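You operate a simulated robot arm through the tools that you are given. There is no shell and no other tool.

Carry out the task below with a simulated robot arm. There is one attempt and no reset: what you move stays moved.

JOB
Set the controls near the top of the tool shelf. At the end: the cam lever is set to free; the mast direction switch is set to out; the adjuster lever is set to free; the mast torque dial is turned to 80; whatever was shut is shut again. Leave all else as you found it, and nothing knocked over. The cam lever goes to its stop. The adjuster lever goes to its stop.

It is judged by the outcome, as a careful person would: the job done as asked, and still so three seconds after it is handed in. It fails if anything else is knocked over, pushed out of place, dropped, spilled or broken.

ROBOT AND FRAMES
A 7-joint arm with a two-finger parallel gripper, fixed in place. Base frame: the origin is on the floor under the middle of its stand, x ahead of it, y to its left, z up; the work surface is at about z = 0.864. Readings come in m, degrees, newtons and seconds.
It reaches about 1.372 m from its shoulder. Its first joint turns from -149.0 to 149.0 degrees. Payload 3.43 kg.
Tool frame: the origin (TCP) lies between the finger pads and is the grasp point; the fingertips stand 0.03 m ahead of it; z points along the fingers, y is the line along which they close. Largest opening 0.094 m; finger width 0.028, thickness 0.01; the body of the gripper, 0.05 by 0.096 m, starts 0.055 m behind the TCP.
Orientation is that of the tool frame in the base frame, as a unit quaternion [w, x, y, z]. With the fingers straight down and closing along the base's y, the tool's x points along the base's -x, its y along +y and its z along -z.

CONTROLS
- The arm moves only by the tool send_rows. Its argument "steps" is a list of rows, each an object (a shift or turn left out is 0, a gripper value left out holds the last) with "delta_pos": the shift along the base's x, y, z in m, a list of three; "dr": the turn, a rotation vector about the base's x, y, z in degrees, a list of three; "gripper": the finger opening in m, from 0 to 0.094. In form: [{"delta_pos": [dx, dy, dz], "dr": [wx, wy, wz], "gripper": gripper}, ...]. A call has 1 to 20 rows; each row shifts and turns the commanded pose from where the row before left it. Rows are played at 5 a second. More than 0.05 m and 8.6 degrees between two rows, or a gripper value outside its range, and nothing of the call is played. Where a pose cannot be reached the arm comes as near as it can. A force on the tool above 40 N (or 10 N above the force at the start of the call, whichever is more), or a blocked arm, ends the call early, and 0.2 s more pass. The fingers move at their own pace (about 0.045 m/s each) and stop on an object; they squeeze with about 38 N. The grip force told is the motor's: it shows also when the fingers shut on nothing. Time passes only in rows, and 0.2 s behind the last, so rows that do not move let the fingers close. The reply holds the time, the measured pose of the TCP, the force on the tool along the base axes, the opening and the grip force, in the units named above and with some noise, with the torque about the TCP (base axes, N m) and any sound that the robot's microphone picked up, and new pictures: "show" is both (left out), scene, wrist or none.
- Cameras (640 x 400 px; columns grow to the right, rows downward): "scene" is fixed at [0.3999, -0.6489, 1.6926]; the picture's right is [0.86, -0.51, 0.00], its down [-0.28, -0.47, -0.83] and it looks along [0.42, 0.72, -0.55] (base axes); focal length 366 px, centre (320, 200). "wrist" rides on the gripper at [0.076, 0.014, -0.103] in the tool frame; the picture's right is [-0.18, 0.98, 0.00], its down [-0.75, -0.14, -0.64] and it looks along [-0.63, -0.12, 0.77] (tool axes); focal length 243 px, centre (320, 200). There is no depth. A picture from a camera that has moved, and an enlarged one, comes with that camera's place and axes in the base frame and with its lens.
- close_up(camera, box): a new picture of the part [left, top, right, bottom] of that camera's present view, enlarged. The clock stands still meanwhile.
- finish_job(): hands the job in; it is judged then, once.

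Nothing tells you positions but the pictures and the camera data. Unless the task says otherwise, let go and move clear before handing in.

The tools are called after "Request:" as a command line: name --argument value ..., lists and objects as JSON in quotes. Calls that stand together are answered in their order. send_rows: Moves the arm, as the interface text tells. Its arguments: {"type":"object","properties":{"steps":{"type":"array","items":{"type":"object","properties":{"delta_pos":{"type":"array","items":{"type":"number"}},"dr":{"type":"array","items":{"type":"number"}},"gripper":{"type":"number"}}}},"show":{"type":"string","enum":["both","scene","wrist","none"]}},"required":["steps"]} The other tools are called the same way: close_up (camera, box) takes an enlarged picture of a part of a camera's view; finish_job () hands the job in.

At the start:

```text
time: 0.0
ee_pos: [0.9693, 0.1884, 1.1838]
tool_rot: [0.0, 0.0, 1.0, 0.0]
wrist_force: [0.5, -0.7, -0.2]
torque: [0.02, 0.02, -0.03]
grip_width: 0.0941
gripper_force: 0.1
```

scene: 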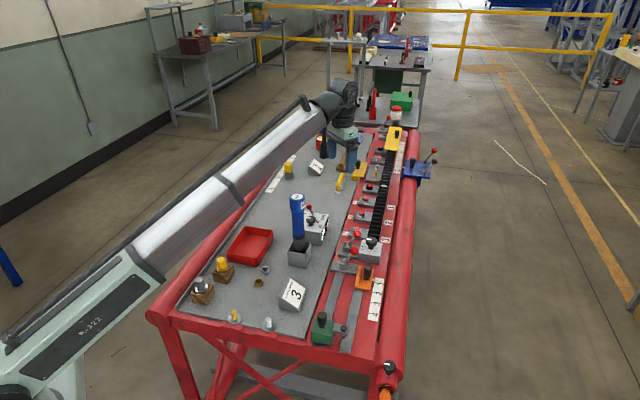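
wrist: 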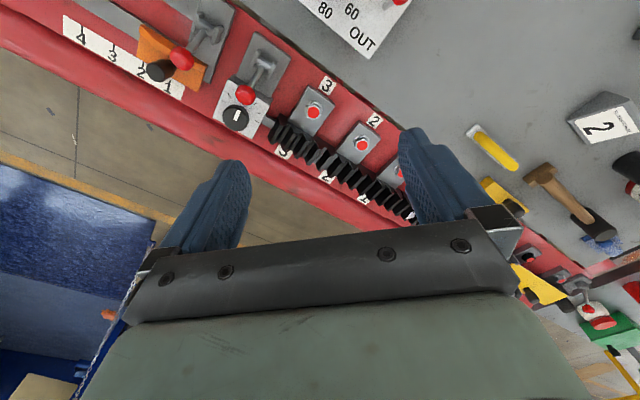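

I see a red workbench with a grey board carrying many controls. I'll enlarge several parts of the views to identify the labels before moving anything.

Request:
close_up --camera "scene" --box '[260, 120, 440, 232]'

Request:
close_up --camera "scene" --box '[260, 200, 420, 300]'

Request:
close_up --camera "scene" --box '[160, 240, 420, 400]'

Request:
close_up --camera "wrist" --box '[60, 0, 420, 225]'

Request:
close_up --camera "wrist" --box '[440, 60, 640, 360]'

Request:
close_up --camera "scene" --box '[320, 20, 448, 180]'

```text
3.56 times, centred on (350, 176) of scene
camera zoom: at [0.3999, -0.6489, 1.6926], right [0.86, -0.51, 0.0], down [-0.28, -0.47, -0.83], along [0.42, 0.72, -0.55], focal length 1301 px, centre (213, 285)
```

zoom: 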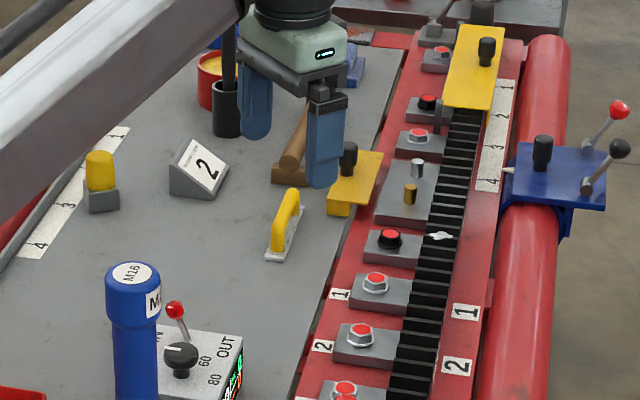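

```text
4.00 times, centred on (340, 250) of scene
camera zoom: at [0.3999, -0.6489, 1.6926], right [0.86, -0.51, 0.0], down [-0.28, -0.47, -0.83], along [0.42, 0.72, -0.55], focal length 1463 px, centre (240, 0)
```

zoom: 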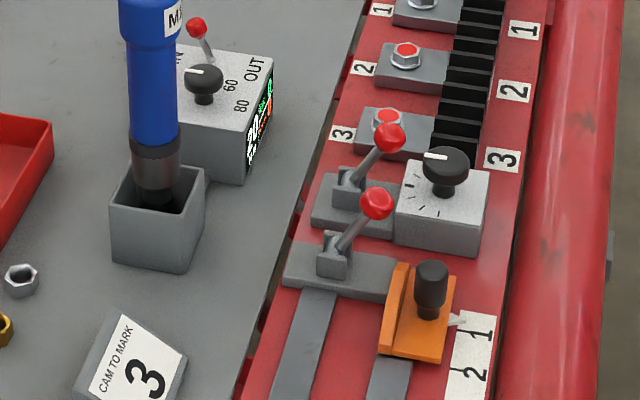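

```text
2.46 times, centred on (290, 320) of scene
camera zoom: at [0.3999, -0.6489, 1.6926], right [0.86, -0.51, 0.0], down [-0.28, -0.47, -0.83], along [0.42, 0.72, -0.55], focal length 900 px, centre (394, -95)
```

zoom: 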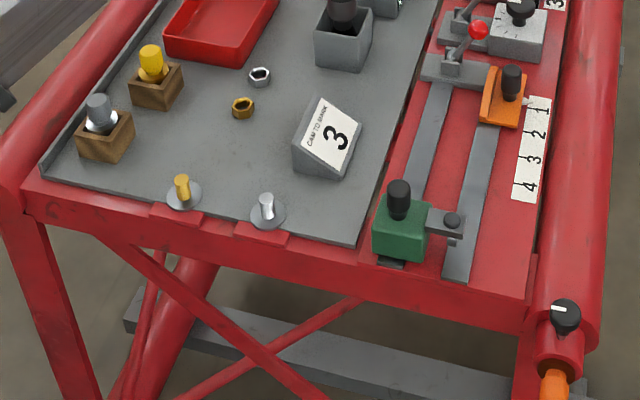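

```text
1.78 times, centred on (240, 112) of wrist
camera zoom: at [0.8933, 0.2048, 1.2869], right [0.18, 0.98, 0.0], down [0.75, -0.14, 0.64], along [0.63, -0.12, -0.77], focal length 431 px, centre (462, 356)
```

zoom: 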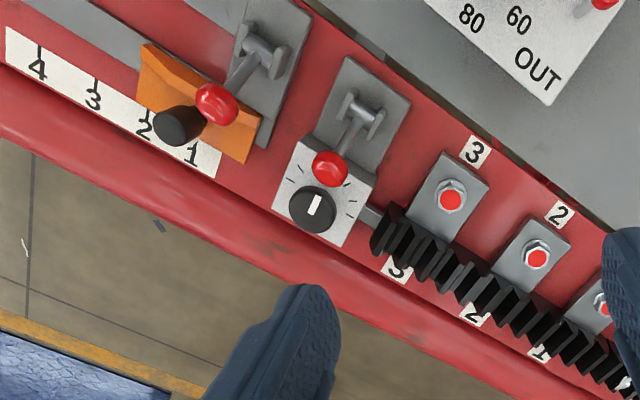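

```text
1.33 times, centred on (540, 210) of wrist
camera zoom: at [0.8933, 0.2048, 1.2869], right [0.18, 0.98, 0.0], down [0.75, -0.14, 0.64], along [0.63, -0.12, -0.77], focal length 324 px, centre (27, 187)
```

zoom: 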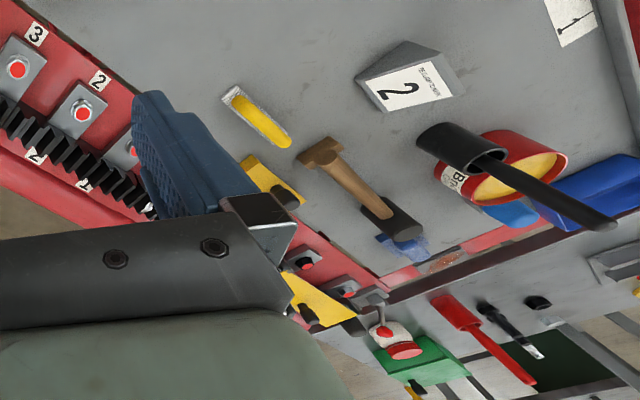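

```text
2.50 times, centred on (384, 100) of scene
camera zoom: at [0.3999, -0.6489, 1.6926], right [0.86, -0.51, 0.0], down [-0.28, -0.47, -0.83], along [0.42, 0.72, -0.55], focal length 914 px, centre (160, 450)
```

zoom: 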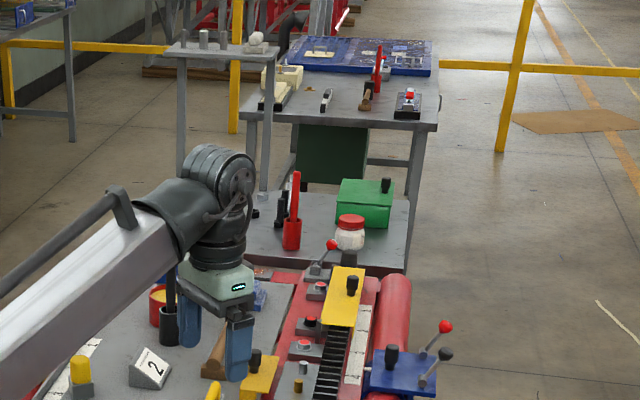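

I need to read the labels. Taking tighter close-ups of the control box, the signs and the levers.

Request:
close_up --camera "scene" --box '[290, 200, 338, 250]'

Request:
close_up --camera "scene" --box '[300, 150, 332, 182]'

Request:
close_up --camera "scene" --box '[325, 225, 389, 285]'

Request:
close_up --camera "scene" --box '[372, 100, 442, 200]'

Request:
close_up --camera "wrist" --box '[280, 0, 440, 80]'

Request:
close_up --camera "wrist" --box '[120, 0, 300, 140]'

Request:
close_up --camera "scene" --box '[360, 340, 410, 400]'

```text
8.00 times, centred on (314, 225) of scene
camera zoom: at [0.3999, -0.6489, 1.6926], right [0.86, -0.51, 0.0], down [-0.28, -0.47, -0.83], along [0.42, 0.72, -0.55], focal length 2926 px, centre (368, 0)
```

zoom: 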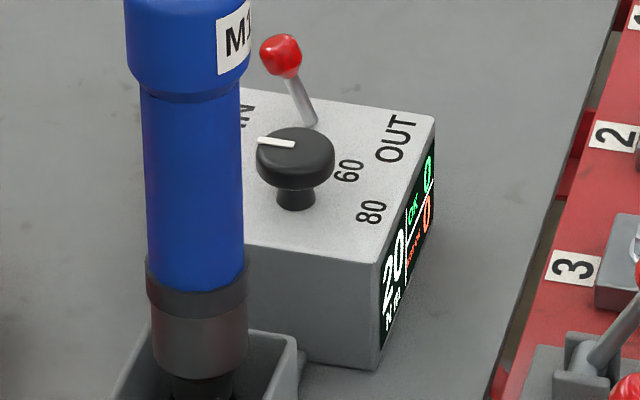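

```text
12.50 times, centred on (316, 166) of scene
camera zoom: at [0.3999, -0.6489, 1.6926], right [0.86, -0.51, 0.0], down [-0.28, -0.47, -0.83], along [0.42, 0.72, -0.55], focal length 4572 px, centre (370, 625)
```

zoom: 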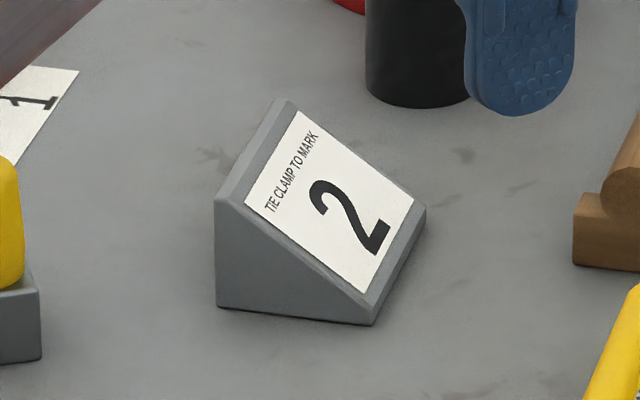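

```text
6.67 times, centred on (357, 255) of scene
camera zoom: at [0.3999, -0.6489, 1.6926], right [0.86, -0.51, 0.0], down [-0.28, -0.47, -0.83], along [0.42, 0.72, -0.55], focal length 2438 px, centre (73, -167)
```

zoom: 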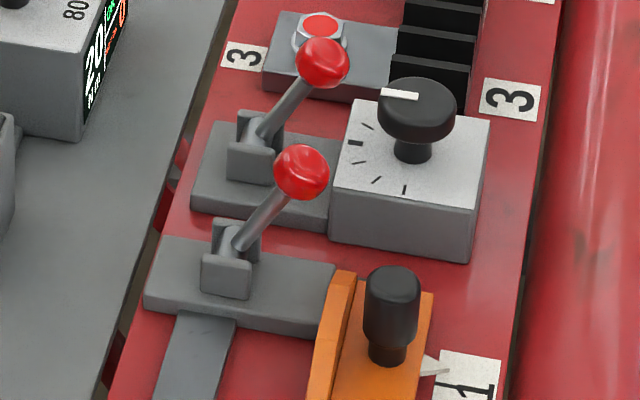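

```text
4.00 times, centred on (407, 150) of scene
camera zoom: at [0.3999, -0.6489, 1.6926], right [0.86, -0.51, 0.0], down [-0.28, -0.47, -0.83], along [0.42, 0.72, -0.55], focal length 1463 px, centre (-28, 400)
```

zoom: 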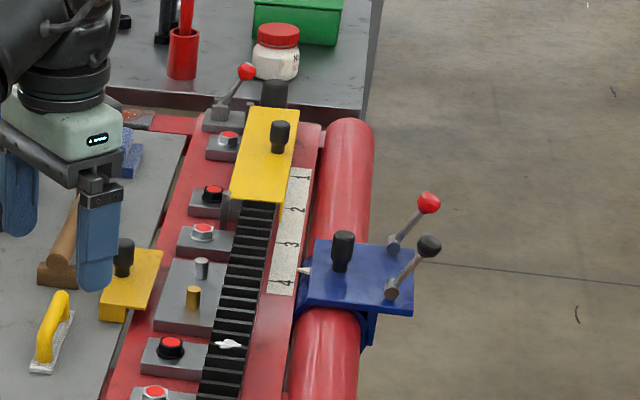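

```text
4.00 times, centred on (360, 40) of wrist
camera zoom: at [0.8933, 0.2048, 1.2869], right [0.18, 0.98, 0.0], down [0.75, -0.14, 0.64], along [0.63, -0.12, -0.77], focal length 970 px, centre (160, 840)
```

zoom: 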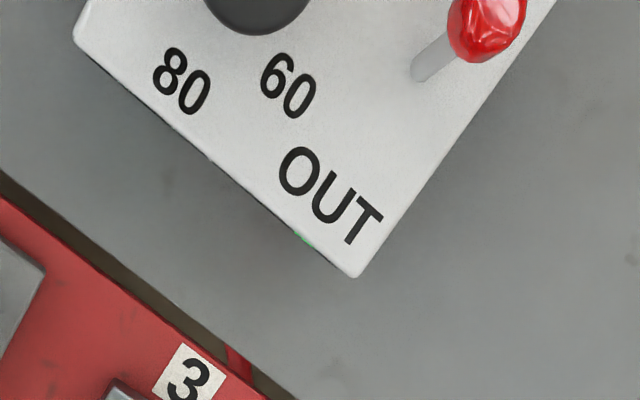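

```text
2.86 times, centred on (210, 70) of wrist
camera zoom: at [0.8933, 0.2048, 1.2869], right [0.18, 0.98, 0.0], down [0.75, -0.14, 0.64], along [0.63, -0.12, -0.77], focal length 693 px, centre (634, 571)
```

zoom: 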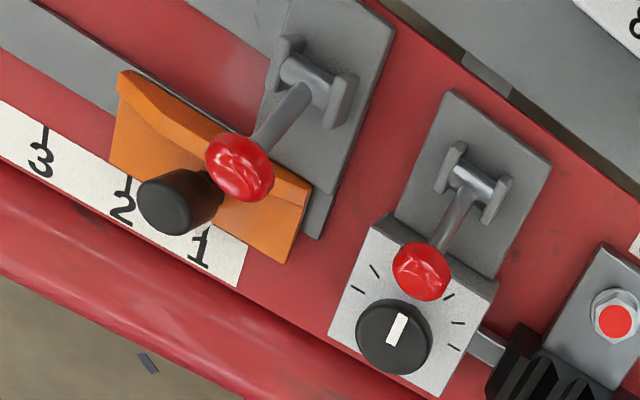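

```text
6.67 times, centred on (385, 370) of scene
camera zoom: at [0.3999, -0.6489, 1.6926], right [0.86, -0.51, 0.0], down [-0.28, -0.47, -0.83], along [0.42, 0.72, -0.55], focal length 2438 px, centre (-113, -933)
```

zoom: 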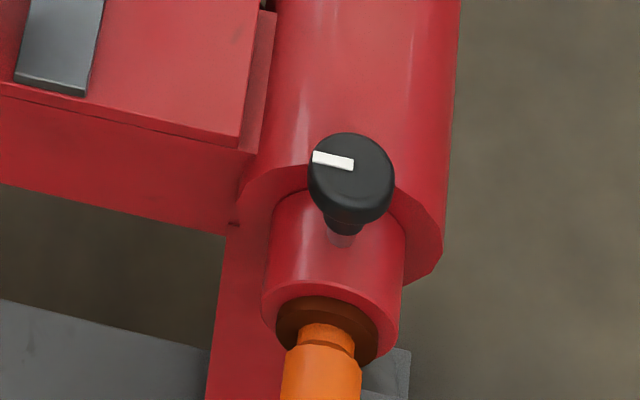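

The box with IN/OUT, 60/80 is the mast control box (top near z≈0.93). There are several red-knobbed levers, so I need readable labels; I'll rise and back off to view the rail with the wrist camera.

Request:
send_rows --steps '[{"delta_pos": [0, 0, 0.05]}, {"delta_pos": [0, 0, 0.05]}, {"delta_pos": [-0.05, -0.03, 0]}, {"delta_pos": [-0.05, -0.03, 0]}, {"delta_pos": [-0.05, -0.03, 0]}, {"delta_pos": [-0.05, -0.03, 0]}, {"delta_pos": [-0.04, 0, 0]}]'

```text
refused: row 3 steps farther than a row can; nothing moved
```

The diagonal rows were too long, so I'll resend with smaller steps.

Request:
send_rows --steps '[{"delta_pos": [0, 0, 0.05]}, {"delta_pos": [0, 0, 0.05]}, {"delta_pos": [-0.04, -0.025, 0]}, {"delta_pos": [-0.04, -0.025, 0]}, {"delta_pos": [-0.04, -0.025, 0]}, {"delta_pos": [-0.04, -0.025, 0]}, {"delta_pos": [-0.04, -0.02, 0]}, {"delta_pos": [-0.04, 0, 0]}]'

```text
time: 0.7
ee_pos: [0.9671, 0.1814, 1.2619]
tool_rot: [0.014, 0.004, 1.0, 0.003]
wrist_force: [7.1, -0.2, -11.0]
torque: [0.04, -0.11, 0.04]
grip_width: 0.0939
gripper_force: 0.0
out of reach, approached as far as the arm can: row 2, 3
stopped in row 3: the force on the tool passed its limit at 45 N (the readings are from after the stop); the commanded pose is now the measured one
camera wrist: at [0.8889, 0.198, 1.3624], right [0.19, 0.98, 0.01], down [0.73, -0.15, 0.66], along [0.65, -0.12, -0.75], focal length 243 px, centre (320, 200)
```

scene: 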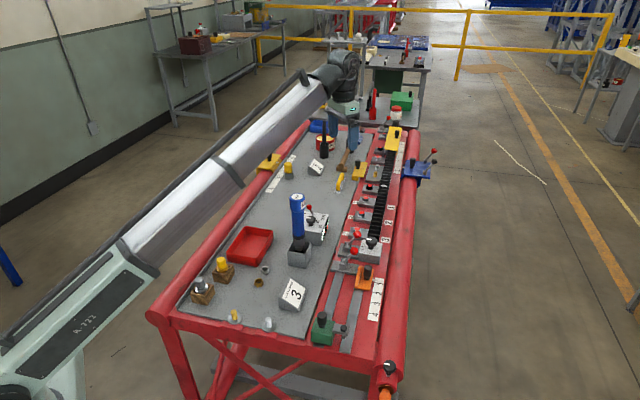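
wrist: 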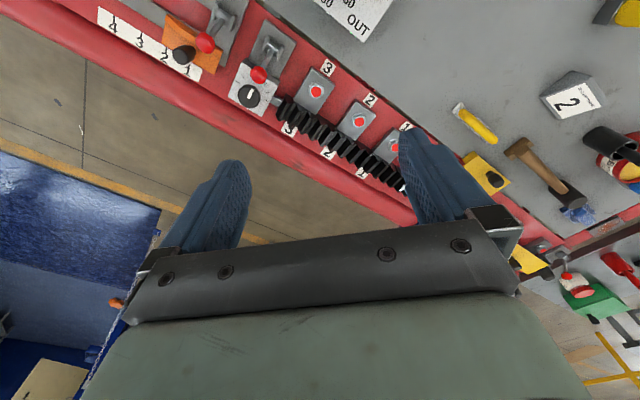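

The arm is near its reach limit up there, nothing was touched. I'll draw back toward the base first, with small steps.

Request:
send_rows --steps '[{"delta_pos": [-0.03, -0.02, 0]}, {"delta_pos": [-0.03, -0.025, 0]}, {"delta_pos": [-0.03, -0.025, 0]}, {"delta_pos": [-0.03, -0.025, 0]}, {"delta_pos": [-0.03, -0.02, 0]}, {"delta_pos": [-0.03, 0, 0]}]'

```text
time: 1.1
ee_pos: [0.9473, 0.1668, 1.2615]
tool_rot: [0.02, 0.007, 1.0, 0.003]
wrist_force: [5.1, -3.0, -8.1]
torque: [0.27, -0.11, 0.23]
grip_width: 0.0941
gripper_force: 0.0
stopped in row 1: the force on the tool passed its limit at 43 N (the readings are from after the stop); the commanded pose is now the measured one
camera wrist: at [0.8663, 0.1823, 1.3618], right [0.2, 0.98, 0.01], down [0.73, -0.16, 0.67], along [0.66, -0.12, -0.74], focal length 243 px, centre (320, 200)
```

scene: 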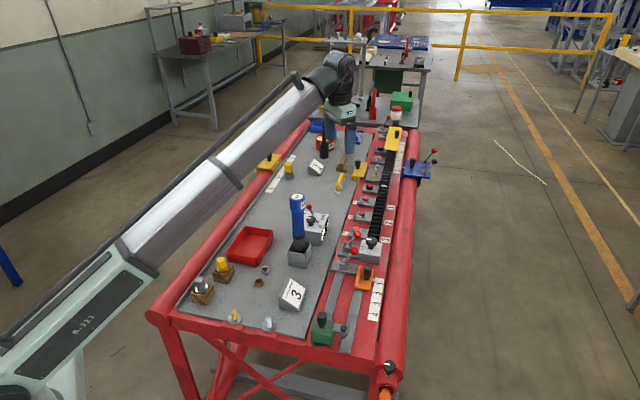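
wrist: 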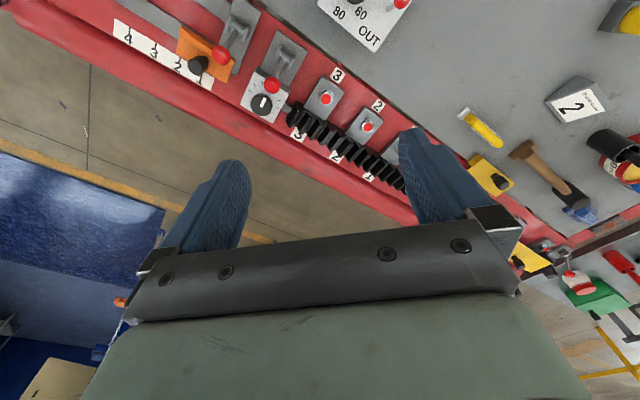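

Force spikes come from quick motion near the stretched-out pose. I'll lower slightly and ramp with gentler steps.

Request:
send_rows --steps '[{}, {"delta_pos": [-0.005, 0, -0.005]}, {"delta_pos": [-0.01, -0.005, -0.005]}, {"delta_pos": [-0.015, -0.01, -0.005]}, {"delta_pos": [-0.02, -0.01, 0]}, {"delta_pos": [-0.02, -0.015, 0]}, {"delta_pos": [-0.02, -0.015, 0]}, {"delta_pos": [-0.025, -0.015, 0]}, {"delta_pos": [-0.025, -0.015, 0]}, {"delta_pos": [-0.025, -0.015, 0]}, {"delta_pos": [-0.02, -0.01, 0]}, {"delta_pos": [-0.01, 0, 0]}]'

```text
time: 2.3
ee_pos: [0.9074, 0.1465, 1.2456]
tool_rot: [0.023, 0.01, 1.0, 0.004]
wrist_force: [6.2, -0.8, -10.1]
torque: [0.03, -0.11, 0.03]
grip_width: 0.0942
gripper_force: 0.1
stopped in row 5: the force on the tool passed its limit at 44 N (the readings are from after the stop); the commanded pose is now the measured one
camera wrist: at [0.8268, 0.1632, 1.3459], right [0.2, 0.98, 0.02], down [0.72, -0.16, 0.67], along [0.66, -0.12, -0.74], focal length 243 px, centre (320, 200)
```

scene: 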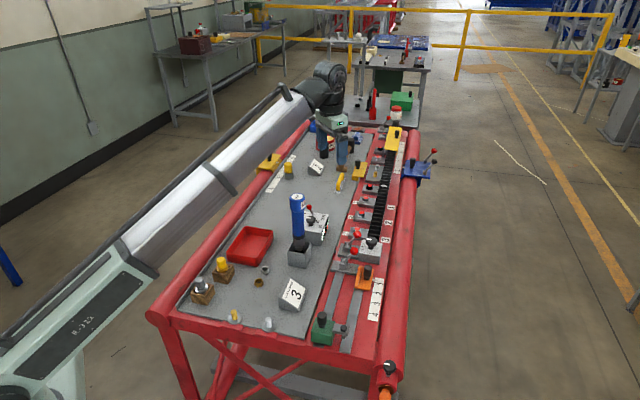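
wrist: 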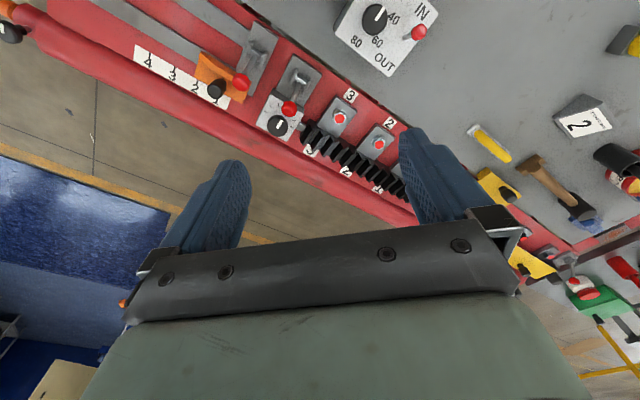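

Checking the resting force before moving further, in case something is touching.

Request:
send_rows --steps '[{}, {}, {}]' --show "none"

Request:
close_up --camera "wrist" --box '[130, 0, 450, 200]'

Request:
close_up --camera "scene" --box '[260, 50, 400, 200]'

```text
time: 3.1
ee_pos: [0.9062, 0.1467, 1.2475]
tool_rot: [0.022, 0.01, 1.0, 0.004]
wrist_force: [10.8, 0.9, -19.0]
torque: [-0.19, -0.44, -0.17]
grip_width: 0.094
gripper_force: 0.0
```

```text
2.00 times, centred on (290, 100) of wrist
camera zoom: at [0.8266, 0.163, 1.346], right [0.2, 0.98, 0.02], down [0.72, -0.16, 0.67], along [0.66, -0.12, -0.74], focal length 485 px, centre (380, 400)
```

zoom: 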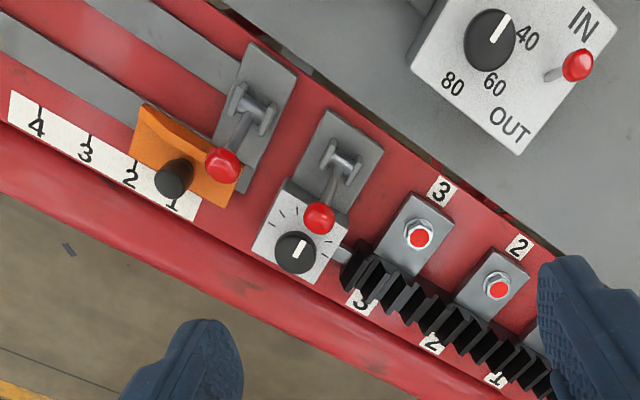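

```text
2.67 times, centred on (330, 125) of scene
camera zoom: at [0.3999, -0.6489, 1.6926], right [0.86, -0.51, 0.0], down [-0.28, -0.47, -0.83], along [0.42, 0.72, -0.55], focal length 975 px, centre (293, 400)
```

zoom: 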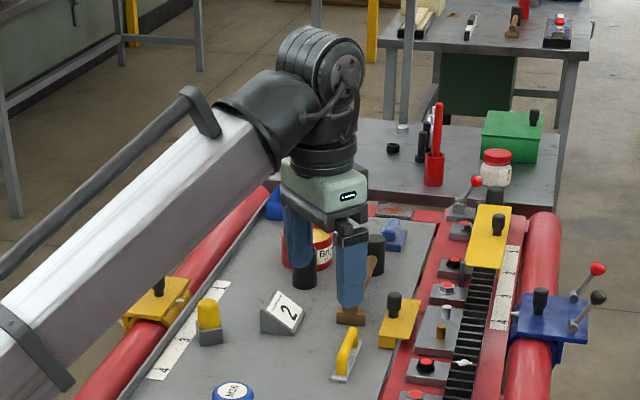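

The force reading looks like a stretched-arm effect; I'll retreat slowly and lower to bend the arm.

Request:
send_rows --steps '[{"delta_pos": [0, 0, -0.005]}, {"delta_pos": [-0.005, 0, -0.01]}, {"delta_pos": [-0.01, -0.005, -0.01]}, {"delta_pos": [-0.01, -0.005, -0.01]}, {"delta_pos": [-0.01, -0.005, -0.01]}, {"delta_pos": [-0.01, -0.005, 0]}, {"delta_pos": [-0.01, -0.005, 0]}]' --show "none"

```text
time: 4.7
ee_pos: [0.8515, 0.1206, 1.2016]
tool_rot: [0.022, 0.009, 1.0, 0.004]
wrist_force: [1.1, -0.3, -0.2]
torque: [0.03, 0.02, -0.03]
grip_width: 0.0942
gripper_force: 0.0
```

Forces are back to zero. Continuing backward at this height to view the lever area and mast box.

Request:
send_rows --steps '[{"delta_pos": [-0.01, -0.01, 0]}, {"delta_pos": [-0.02, -0.015, 0]}, {"delta_pos": [-0.025, -0.02, 0]}, {"delta_pos": [-0.03, -0.02, 0]}, {"delta_pos": [-0.03, -0.02, 0]}, {"delta_pos": [-0.02, -0.01, 0]}, {"delta_pos": [-0.01, -0.005, 0]}]'

```text
time: 5.4
ee_pos: [0.8187, 0.0933, 1.201]
tool_rot: [0.027, 0.012, 1.0, 0.005]
wrist_force: [5.3, -0.9, -8.0]
torque: [0.11, -0.07, 0.1]
grip_width: 0.094
gripper_force: 0.1
stopped in row 3: the force on the tool passed its limit at 48 N (the readings are from after the stop); the commanded pose is now the measured one
camera wrist: at [0.7381, 0.1094, 1.2999], right [0.21, 0.98, 0.02], down [0.71, -0.17, 0.68], along [0.67, -0.13, -0.73], focal length 243 px, centre (320, 200)
```

scene: 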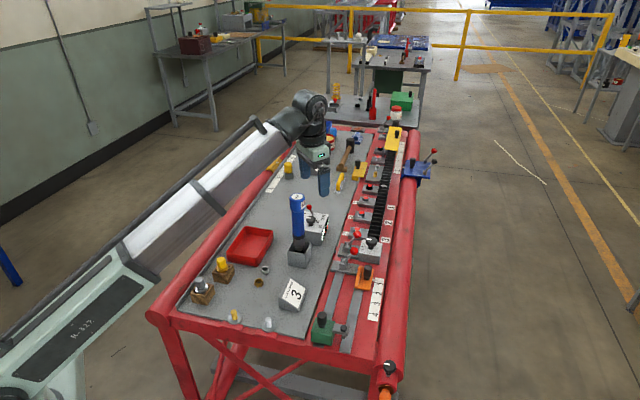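
wrist: 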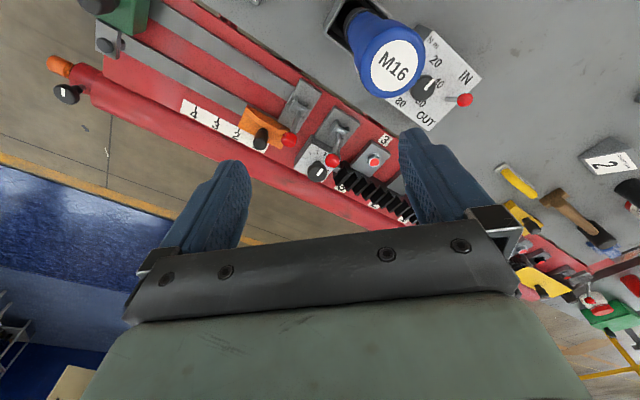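

Rapid acceleration trips the limit, so I'll use smooth small steps. Next, look closely at this view for labels on the rail levers.

Request:
close_up --camera "wrist" --box '[180, 60, 420, 210]'

Request:
close_up --camera "wrist" --box '[380, 20, 500, 150]'

Request:
close_up --camera "wrist" --box '[480, 140, 640, 340]'

Request:
close_up --camera "scene" --box '[250, 110, 370, 200]'

Request:
close_up --camera "scene" --box '[370, 110, 420, 180]'

```text
2.67 times, centred on (300, 135) of wrist
camera zoom: at [0.7381, 0.1094, 1.2999], right [0.21, 0.98, 0.02], down [0.71, -0.17, 0.68], along [0.67, -0.13, -0.73], focal length 647 px, centre (373, 373)
```

zoom: 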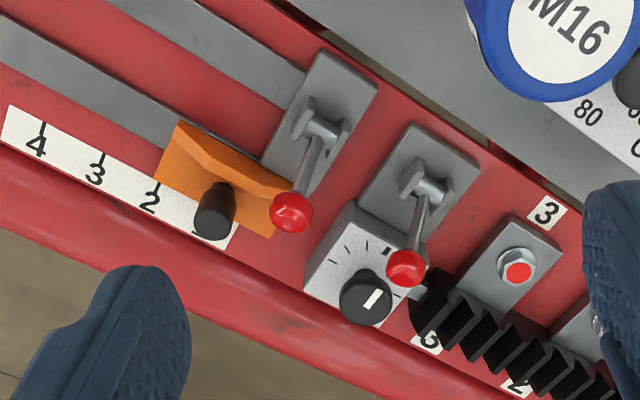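

```text
3.08 times, centred on (440, 85) of wrist
camera zoom: at [0.7381, 0.1094, 1.2999], right [0.21, 0.98, 0.02], down [0.71, -0.17, 0.68], along [0.67, -0.13, -0.73], focal length 746 px, centre (-49, 554)
```

zoom: 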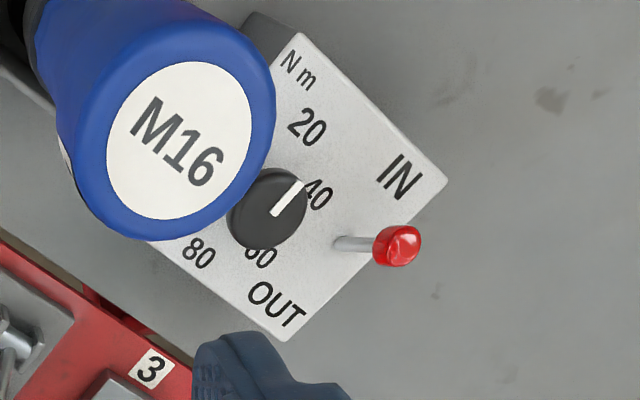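

```text
2.00 times, centred on (560, 240) of wrist
camera zoom: at [0.7381, 0.1094, 1.2999], right [0.21, 0.98, 0.02], down [0.71, -0.17, 0.68], along [0.67, -0.13, -0.73], focal length 485 px, centre (-160, 120)
```

zoom: 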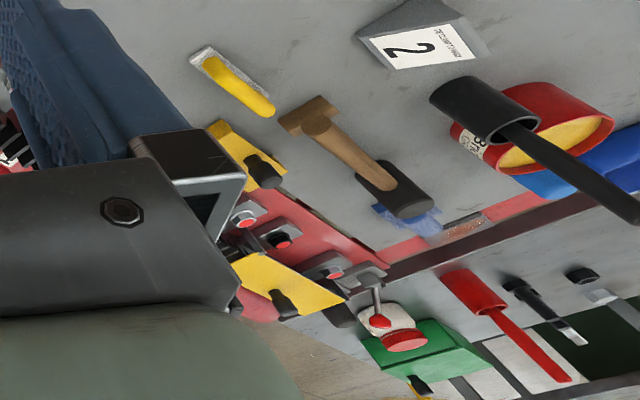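

```text
4.44 times, centred on (310, 155) of scene
camera zoom: at [0.3999, -0.6489, 1.6926], right [0.86, -0.51, 0.0], down [-0.28, -0.47, -0.83], along [0.42, 0.72, -0.55], focal length 1626 px, centre (364, 400)
```

zoom: 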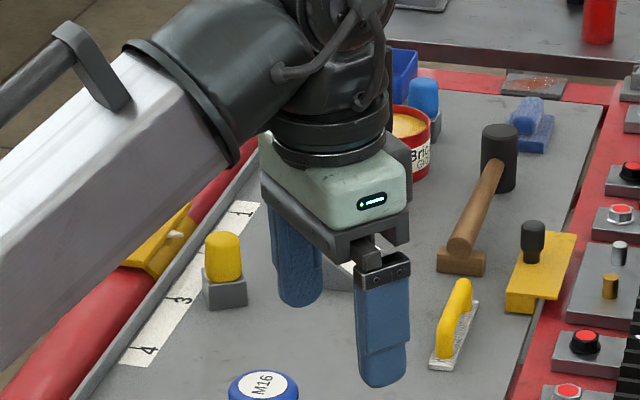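

```text
5.71 times, centred on (395, 145) of scene
camera zoom: at [0.3999, -0.6489, 1.6926], right [0.86, -0.51, 0.0], down [-0.28, -0.47, -0.83], along [0.42, 0.72, -0.55], focal length 2090 px, centre (-109, 514)
```

zoom: 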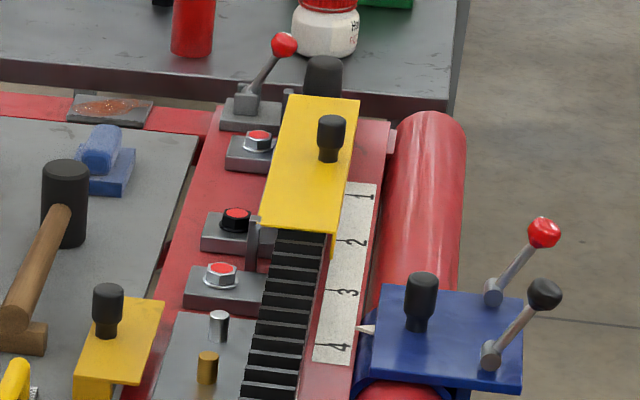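

No labels are readable on the rail levers yet. I'll move the wrist camera closer above them, and straighten the small tilt of the tool.

Request:
send_rows --steps '[{"dr": [-0.3, 1.0, 0.5]}, {"delta_pos": [0.01, 0, 0], "dr": [-0.3, 1.0, 0.5]}, {"delta_pos": [0.015, 0, 0], "dr": [0, 1.0, 0.4]}, {"delta_pos": [0.015, -0.003, 0]}, {"delta_pos": [0.015, -0.003, -0.005]}, {"delta_pos": [0.015, -0.003, -0.01]}, {"delta_pos": [0.01, -0.003, -0.015]}, {"delta_pos": [0.01, 0, -0.015]}, {"delta_pos": [0, 0, -0.015]}, {"delta_pos": [0, 0, -0.015]}, {"delta_pos": [0, 0, -0.01]}]'

```text
time: 5.8
ee_pos: [0.8209, 0.0924, 1.2013]
tool_rot: [0.026, 0.013, 1.0, 0.005]
wrist_force: [7.0, 0.5, -9.6]
torque: [0.03, -0.05, -0.02]
grip_width: 0.0941
gripper_force: 0.1
out of reach, approached as far as the arm can: row 2
stopped in row 2: the force on the tool passed its limit at 49 N (the readings are from after the stop); the commanded pose is now the measured one
camera wrist: at [0.7401, 0.1097, 1.2996], right [0.21, 0.98, 0.02], down [0.72, -0.16, 0.68], along [0.67, -0.13, -0.73], focal length 243 px, centre (320, 200)
```

scene: 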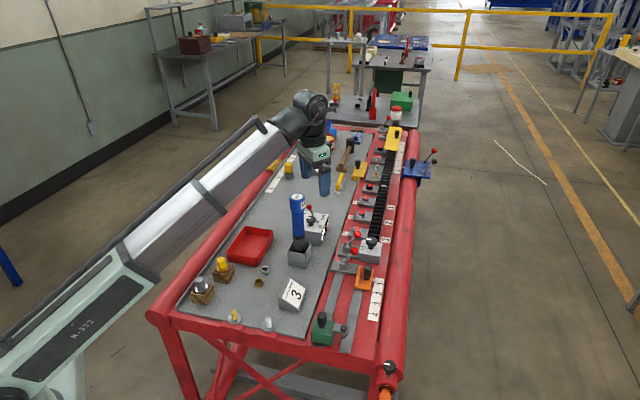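
wrist: 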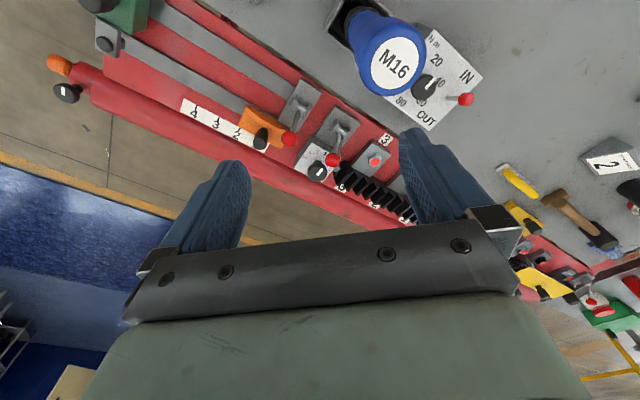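

The wrist joint limits a vertical tool up high; lower poses should allow it. I'll move forward first (keeping tilt), then descend gently and straighten.

Request:
send_rows --steps '[{"delta_pos": [0.005, -0.002, -0.003]}, {"delta_pos": [0.01, -0.003, -0.005]}, {"delta_pos": [0.012, -0.003, -0.007]}, {"delta_pos": [0.012, -0.003, -0.008]}, {"delta_pos": [0.012, 0, -0.01]}, {"delta_pos": [0.012, 0, -0.012]}, {"delta_pos": [0.01, 0, -0.012]}, {"delta_pos": [0.008, 0, -0.012]}, {"delta_pos": [0.005, 0, -0.01]}, {"delta_pos": [0, 0, -0.008]}, {"dr": [-0.3, 1.0, 0.5]}, {"dr": [-0.3, 1.0, 0.5]}, {"dr": [0, 1.0, 0.4]}]'

```text
time: 8.6
ee_pos: [0.9065, 0.0818, 1.1134]
tool_rot: [-0.001, 0.0, 1.0, -0.001]
wrist_force: [0.0, -1.1, -0.2]
torque: [0.01, -0.01, 0.02]
grip_width: 0.0938
gripper_force: 0.2
camera wrist: at [0.8306, 0.0981, 1.2169], right [0.18, 0.98, 0.0], down [0.76, -0.14, 0.64], along [0.63, -0.12, -0.77], focal length 243 px, centre (320, 200)
```

scene: 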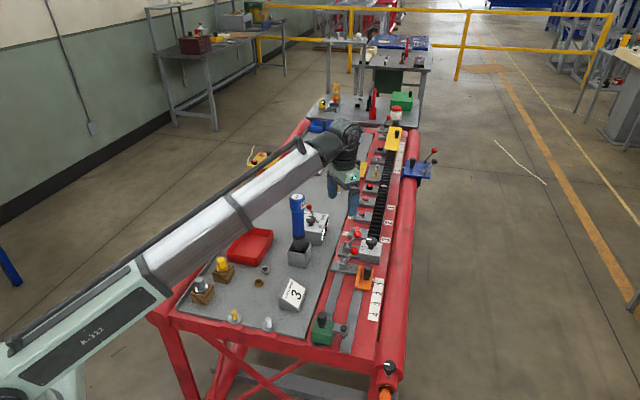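
wrist: 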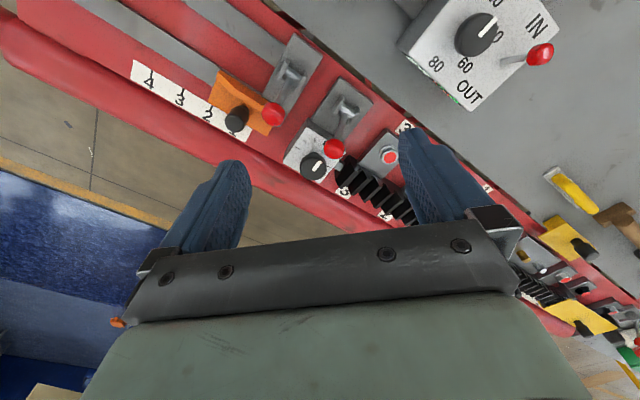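

The tool is vertical again with no load. Zooming onto the levers and the mast box.

Request:
close_up --camera "wrist" --box '[210, 20, 410, 200]'

Request:
close_up --camera "wrist" --box '[390, 0, 590, 130]'

Request:
close_up --camera "wrist" --box '[500, 150, 640, 390]'

Request:
close_up --camera "scene" --box '[300, 70, 440, 160]'

```text
2.22 times, centred on (310, 110) of wrist
camera zoom: at [0.8306, 0.0981, 1.2169], right [0.18, 0.98, 0.0], down [0.76, -0.14, 0.64], along [0.63, -0.12, -0.77], focal length 539 px, centre (342, 400)
```

zoom: 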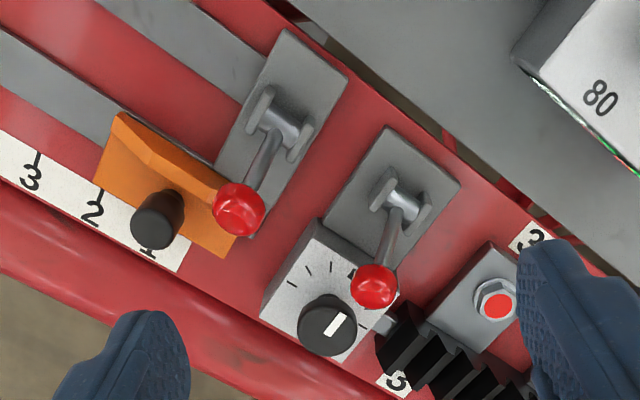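

```text
3.08 times, centred on (490, 65) of wrist
camera zoom: at [0.8306, 0.0981, 1.2169], right [0.18, 0.98, 0.0], down [0.76, -0.14, 0.64], along [0.63, -0.12, -0.77], focal length 746 px, centre (-203, 615)
```

zoom: 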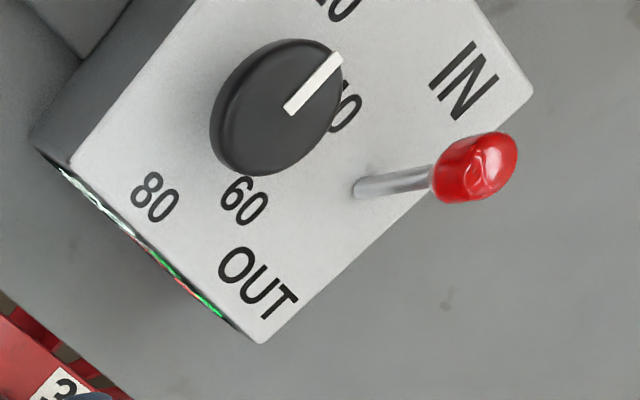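

```text
1.67 times, centred on (570, 270) of wrist
camera zoom: at [0.8306, 0.0981, 1.2169], right [0.18, 0.98, 0.0], down [0.76, -0.14, 0.64], along [0.63, -0.12, -0.77], focal length 404 px, centre (-97, 83)
```

zoom: 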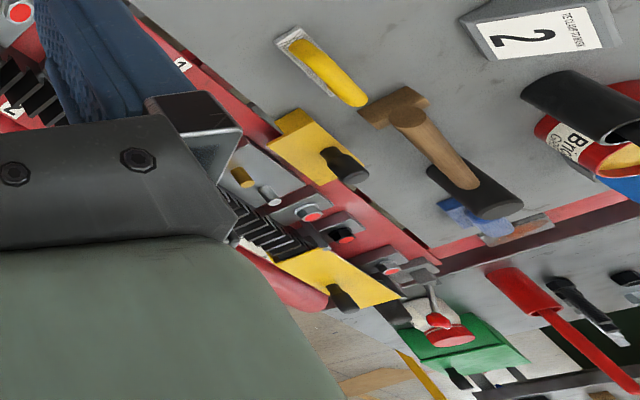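

```text
4.44 times, centred on (370, 115) of scene
camera zoom: at [0.3999, -0.6489, 1.6926], right [0.86, -0.51, 0.0], down [-0.28, -0.47, -0.83], along [0.42, 0.72, -0.55], focal length 1626 px, centre (98, 578)
```

zoom: 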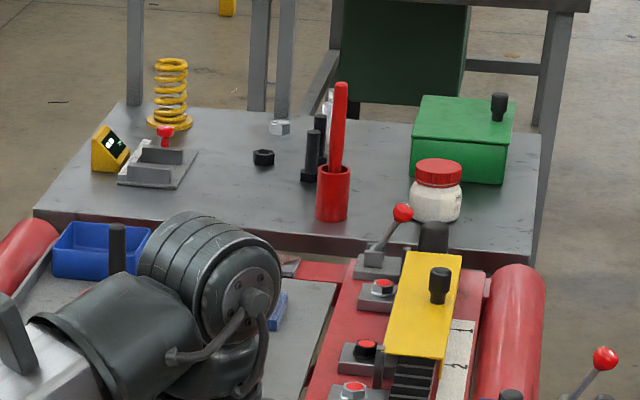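

I'll check the surroundings for any other labelled panels or covers before deciding which levers are which.

Request:
close_up --camera "scene" --box '[140, 0, 300, 100]'

Request:
close_up --camera "scene" --box '[300, 20, 440, 108]'

Request:
close_up --camera "scene" --box '[560, 20, 640, 150]'

Request:
close_up --camera "scene" --box '[300, 90, 350, 125]'

Request:
close_up --camera "scene" --box '[180, 230, 290, 340]'

Request:
close_up --camera "scene" --box '[300, 290, 400, 400]'

```text
4.00 times, centred on (220, 50) of scene
camera zoom: at [0.3999, -0.6489, 1.6926], right [0.86, -0.51, 0.0], down [-0.28, -0.47, -0.83], along [0.42, 0.72, -0.55], focal length 1463 px, centre (720, 800)
```

zoom: 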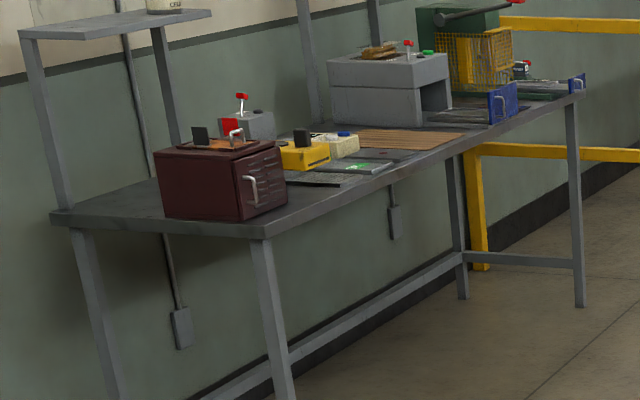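

```text
4.55 times, centred on (370, 64) of scene
camera zoom: at [0.3999, -0.6489, 1.6926], right [0.86, -0.51, 0.0], down [-0.28, -0.47, -0.83], along [0.42, 0.72, -0.55], focal length 1663 px, centre (93, 818)
```

zoom: 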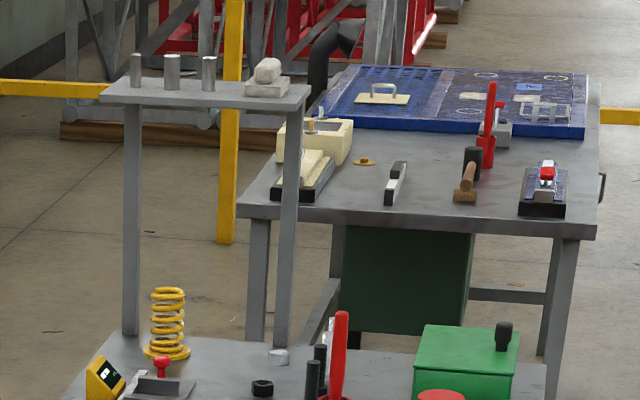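

```text
3.08 times, centred on (600, 85) of scene
camera zoom: at [0.3999, -0.6489, 1.6926], right [0.86, -0.51, 0.0], down [-0.28, -0.47, -0.83], along [0.42, 0.72, -0.55], focal length 1126 px, centre (-542, 554)
```

zoom: 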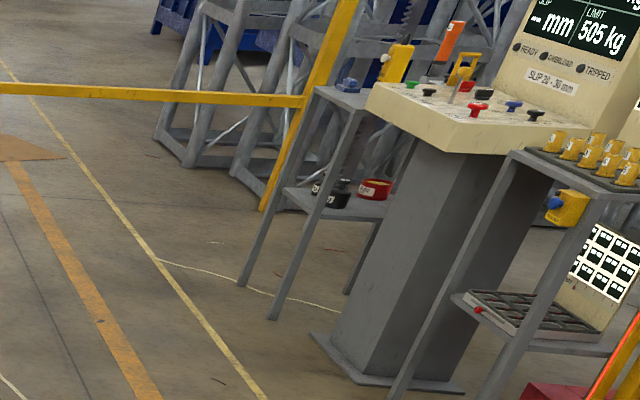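

```text
11.43 times, centred on (325, 108) of scene
camera zoom: at [0.3999, -0.6489, 1.6926], right [0.86, -0.51, 0.0], down [-0.28, -0.47, -0.83], along [0.42, 0.72, -0.55], focal length 4180 px, centre (263, 1257)
```

zoom: 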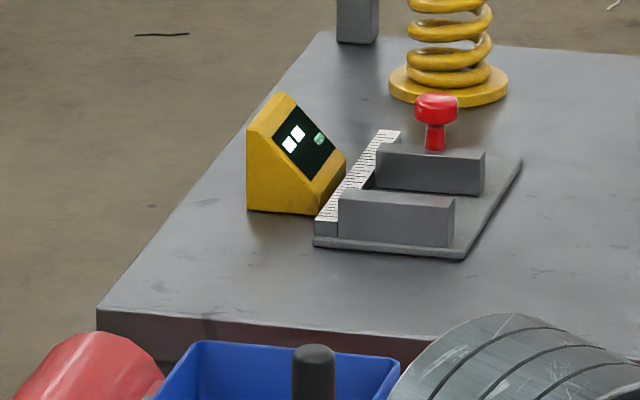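

```text
3.64 times, centred on (235, 285) of scene
camera zoom: at [0.3999, -0.6489, 1.6926], right [0.86, -0.51, 0.0], down [-0.28, -0.47, -0.83], along [0.42, 0.72, -0.55], focal length 1330 px, centre (629, -109)
```

zoom: 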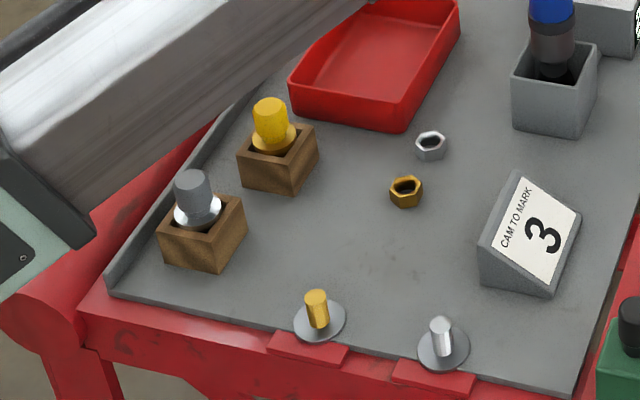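

```text
3.64 times, centred on (350, 345) of scene
camera zoom: at [0.3999, -0.6489, 1.6926], right [0.86, -0.51, 0.0], down [-0.28, -0.47, -0.83], along [0.42, 0.72, -0.55], focal length 1330 px, centre (211, -327)
```

zoom: 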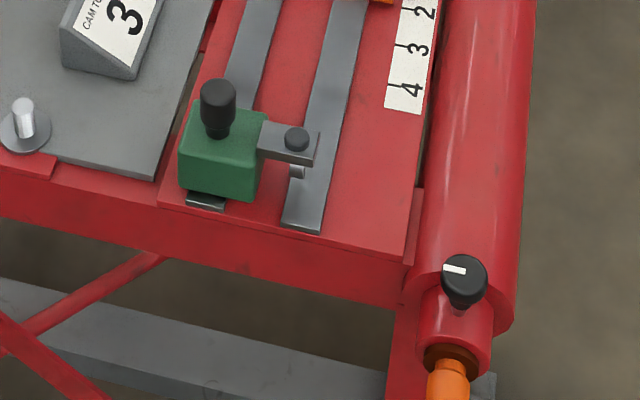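

The mast box on the grey mat matches IN/OUT and 20–80 Nm. I'll now look at the far end of the bench (other levers) before deciding which levers are the cam and adjuster levers.

Request:
send_rows --steps '[{"delta_pos": [0.005, 0.005, 0.003]}, {"delta_pos": [0.01, 0.01, 0.005]}, {"delta_pos": [0.015, 0.012, 0.005]}, {"delta_pos": [0.015, 0.015, 0.005]}, {"delta_pos": [0.015, 0.015, 0.005]}, {"delta_pos": [0.015, 0.015, 0]}, {"delta_pos": [0.015, 0.015, 0]}, {"delta_pos": [0.015, 0.015, 0]}, {"delta_pos": [0.015, 0.015, 0]}, {"delta_pos": [0.015, 0.015, 0]}, {"delta_pos": [0.015, 0.015, 0]}, {"delta_pos": [0.015, 0.012, 0]}, {"delta_pos": [0.01, 0.01, 0]}, {"delta_pos": [0.005, 0.005, 0]}]'

```text
time: 11.6
ee_pos: [1.0881, 0.2566, 1.1373]
tool_rot: [-0.001, 0.0, 1.0, -0.001]
wrist_force: [0.3, 0.9, -0.2]
torque: [0.02, 0.0, 0.0]
grip_width: 0.0939
gripper_force: 0.1
camera wrist: at [1.0107, 0.2722, 1.2399], right [0.18, 0.98, 0.0], down [0.75, -0.14, 0.64], along [0.63, -0.12, -0.77], focal length 243 px, centre (320, 200)
```

scene: 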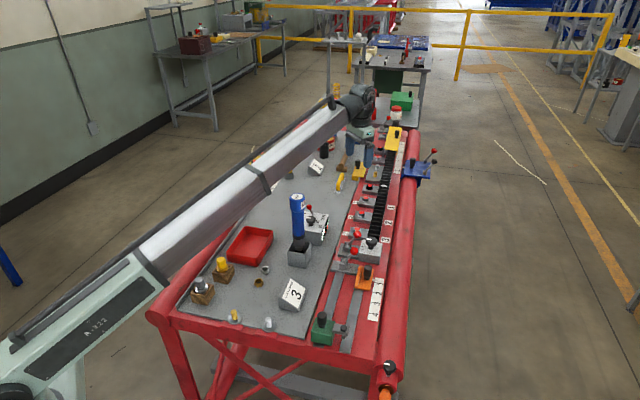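
wrist: 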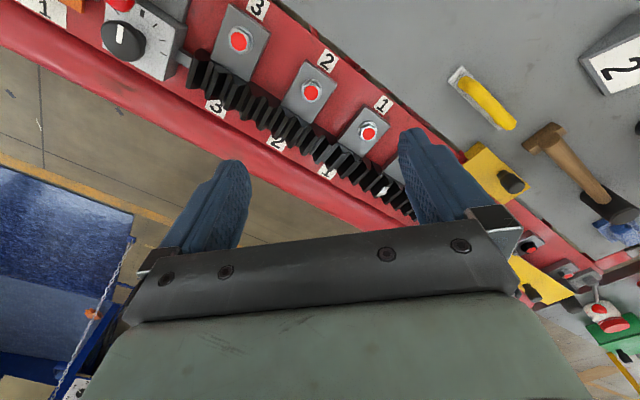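

Rotating the tool about vertical so the camera looks along the bench toward its far end.

Request:
send_rows --steps '[{"dr": [0, 0, 3]}, {"dr": [0, 0, 5]}, {"dr": [0, 0, 7]}, {"dr": [0, 0, 7]}, {"dr": [0, 0, 7]}, {"dr": [0, 0, 7]}, {"dr": [0, 0, 5]}, {"dr": [0, 0, 3]}]'

```text
time: 13.4
ee_pos: [1.0873, 0.2563, 1.136]
tool_rot: [0.0, -0.375, 0.927, -0.001]
wrist_force: [-1.2, 0.0, -0.4]
torque: [-0.04, -0.03, -0.02]
grip_width: 0.094
gripper_force: 0.0
camera wrist: at [1.022, 0.2148, 1.2395], right [-0.55, 0.83, 0.0], down [0.64, 0.43, 0.64], along [0.54, 0.35, -0.77], focal length 243 px, centre (320, 200)
```

scene: 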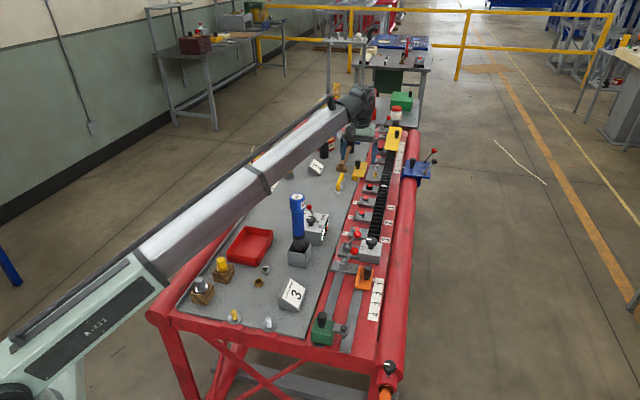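
wrist: 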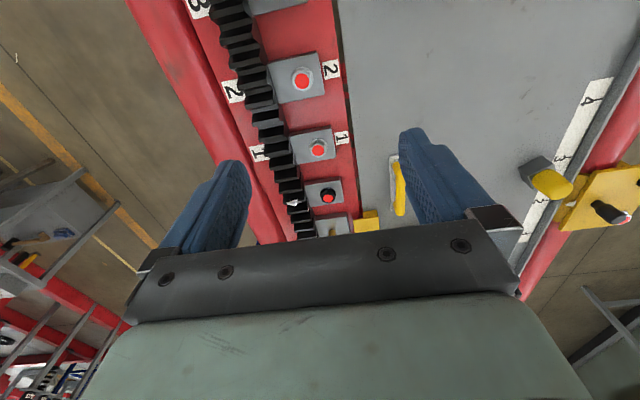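

The bench now lines up with the view. I'll advance along the bench to see the far lever.

Request:
send_rows --steps '[{"delta_pos": [0.005, 0.005, 0]}, {"delta_pos": [0.01, 0.01, 0]}, {"delta_pos": [0.012, 0.012, 0]}, {"delta_pos": [0.015, 0.015, 0]}, {"delta_pos": [0.015, 0.015, 0]}, {"delta_pos": [0.015, 0.015, 0]}, {"delta_pos": [0.015, 0.015, 0]}, {"delta_pos": [0.015, 0.015, 0]}, {"delta_pos": [0.01, 0.01, 0]}, {"delta_pos": [0.005, 0.005, 0]}]'

```text
time: 15.6
ee_pos: [1.1234, 0.3485, 1.1124]
tool_rot: [0.001, -0.375, 0.927, -0.002]
wrist_force: [-1.6, -0.3, -0.6]
torque: [0.0, -0.02, 0.04]
grip_width: 0.094
gripper_force: 0.1
out of reach, approached as far as the arm can: row 5, 6, 7, 8, 9, 10
camera wrist: at [1.0596, 0.308, 1.2153], right [-0.55, 0.83, 0.0], down [0.64, 0.42, 0.64], along [0.54, 0.35, -0.77], focal length 243 px, centre (320, 200)
```

scene: 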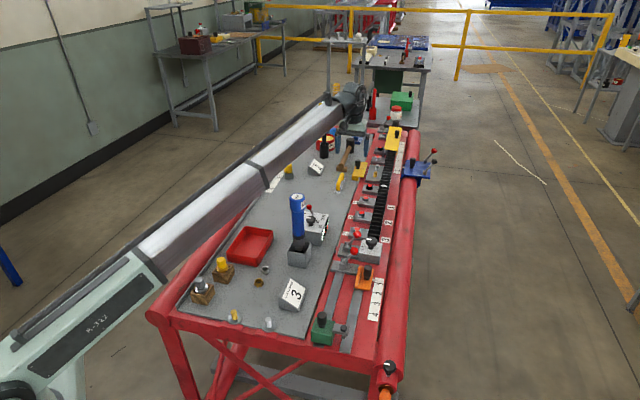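
wrist: 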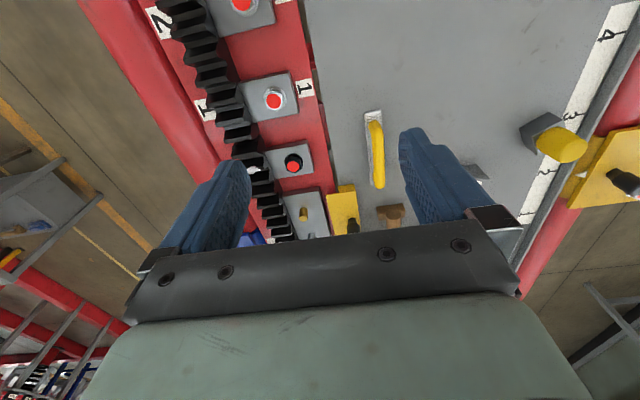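

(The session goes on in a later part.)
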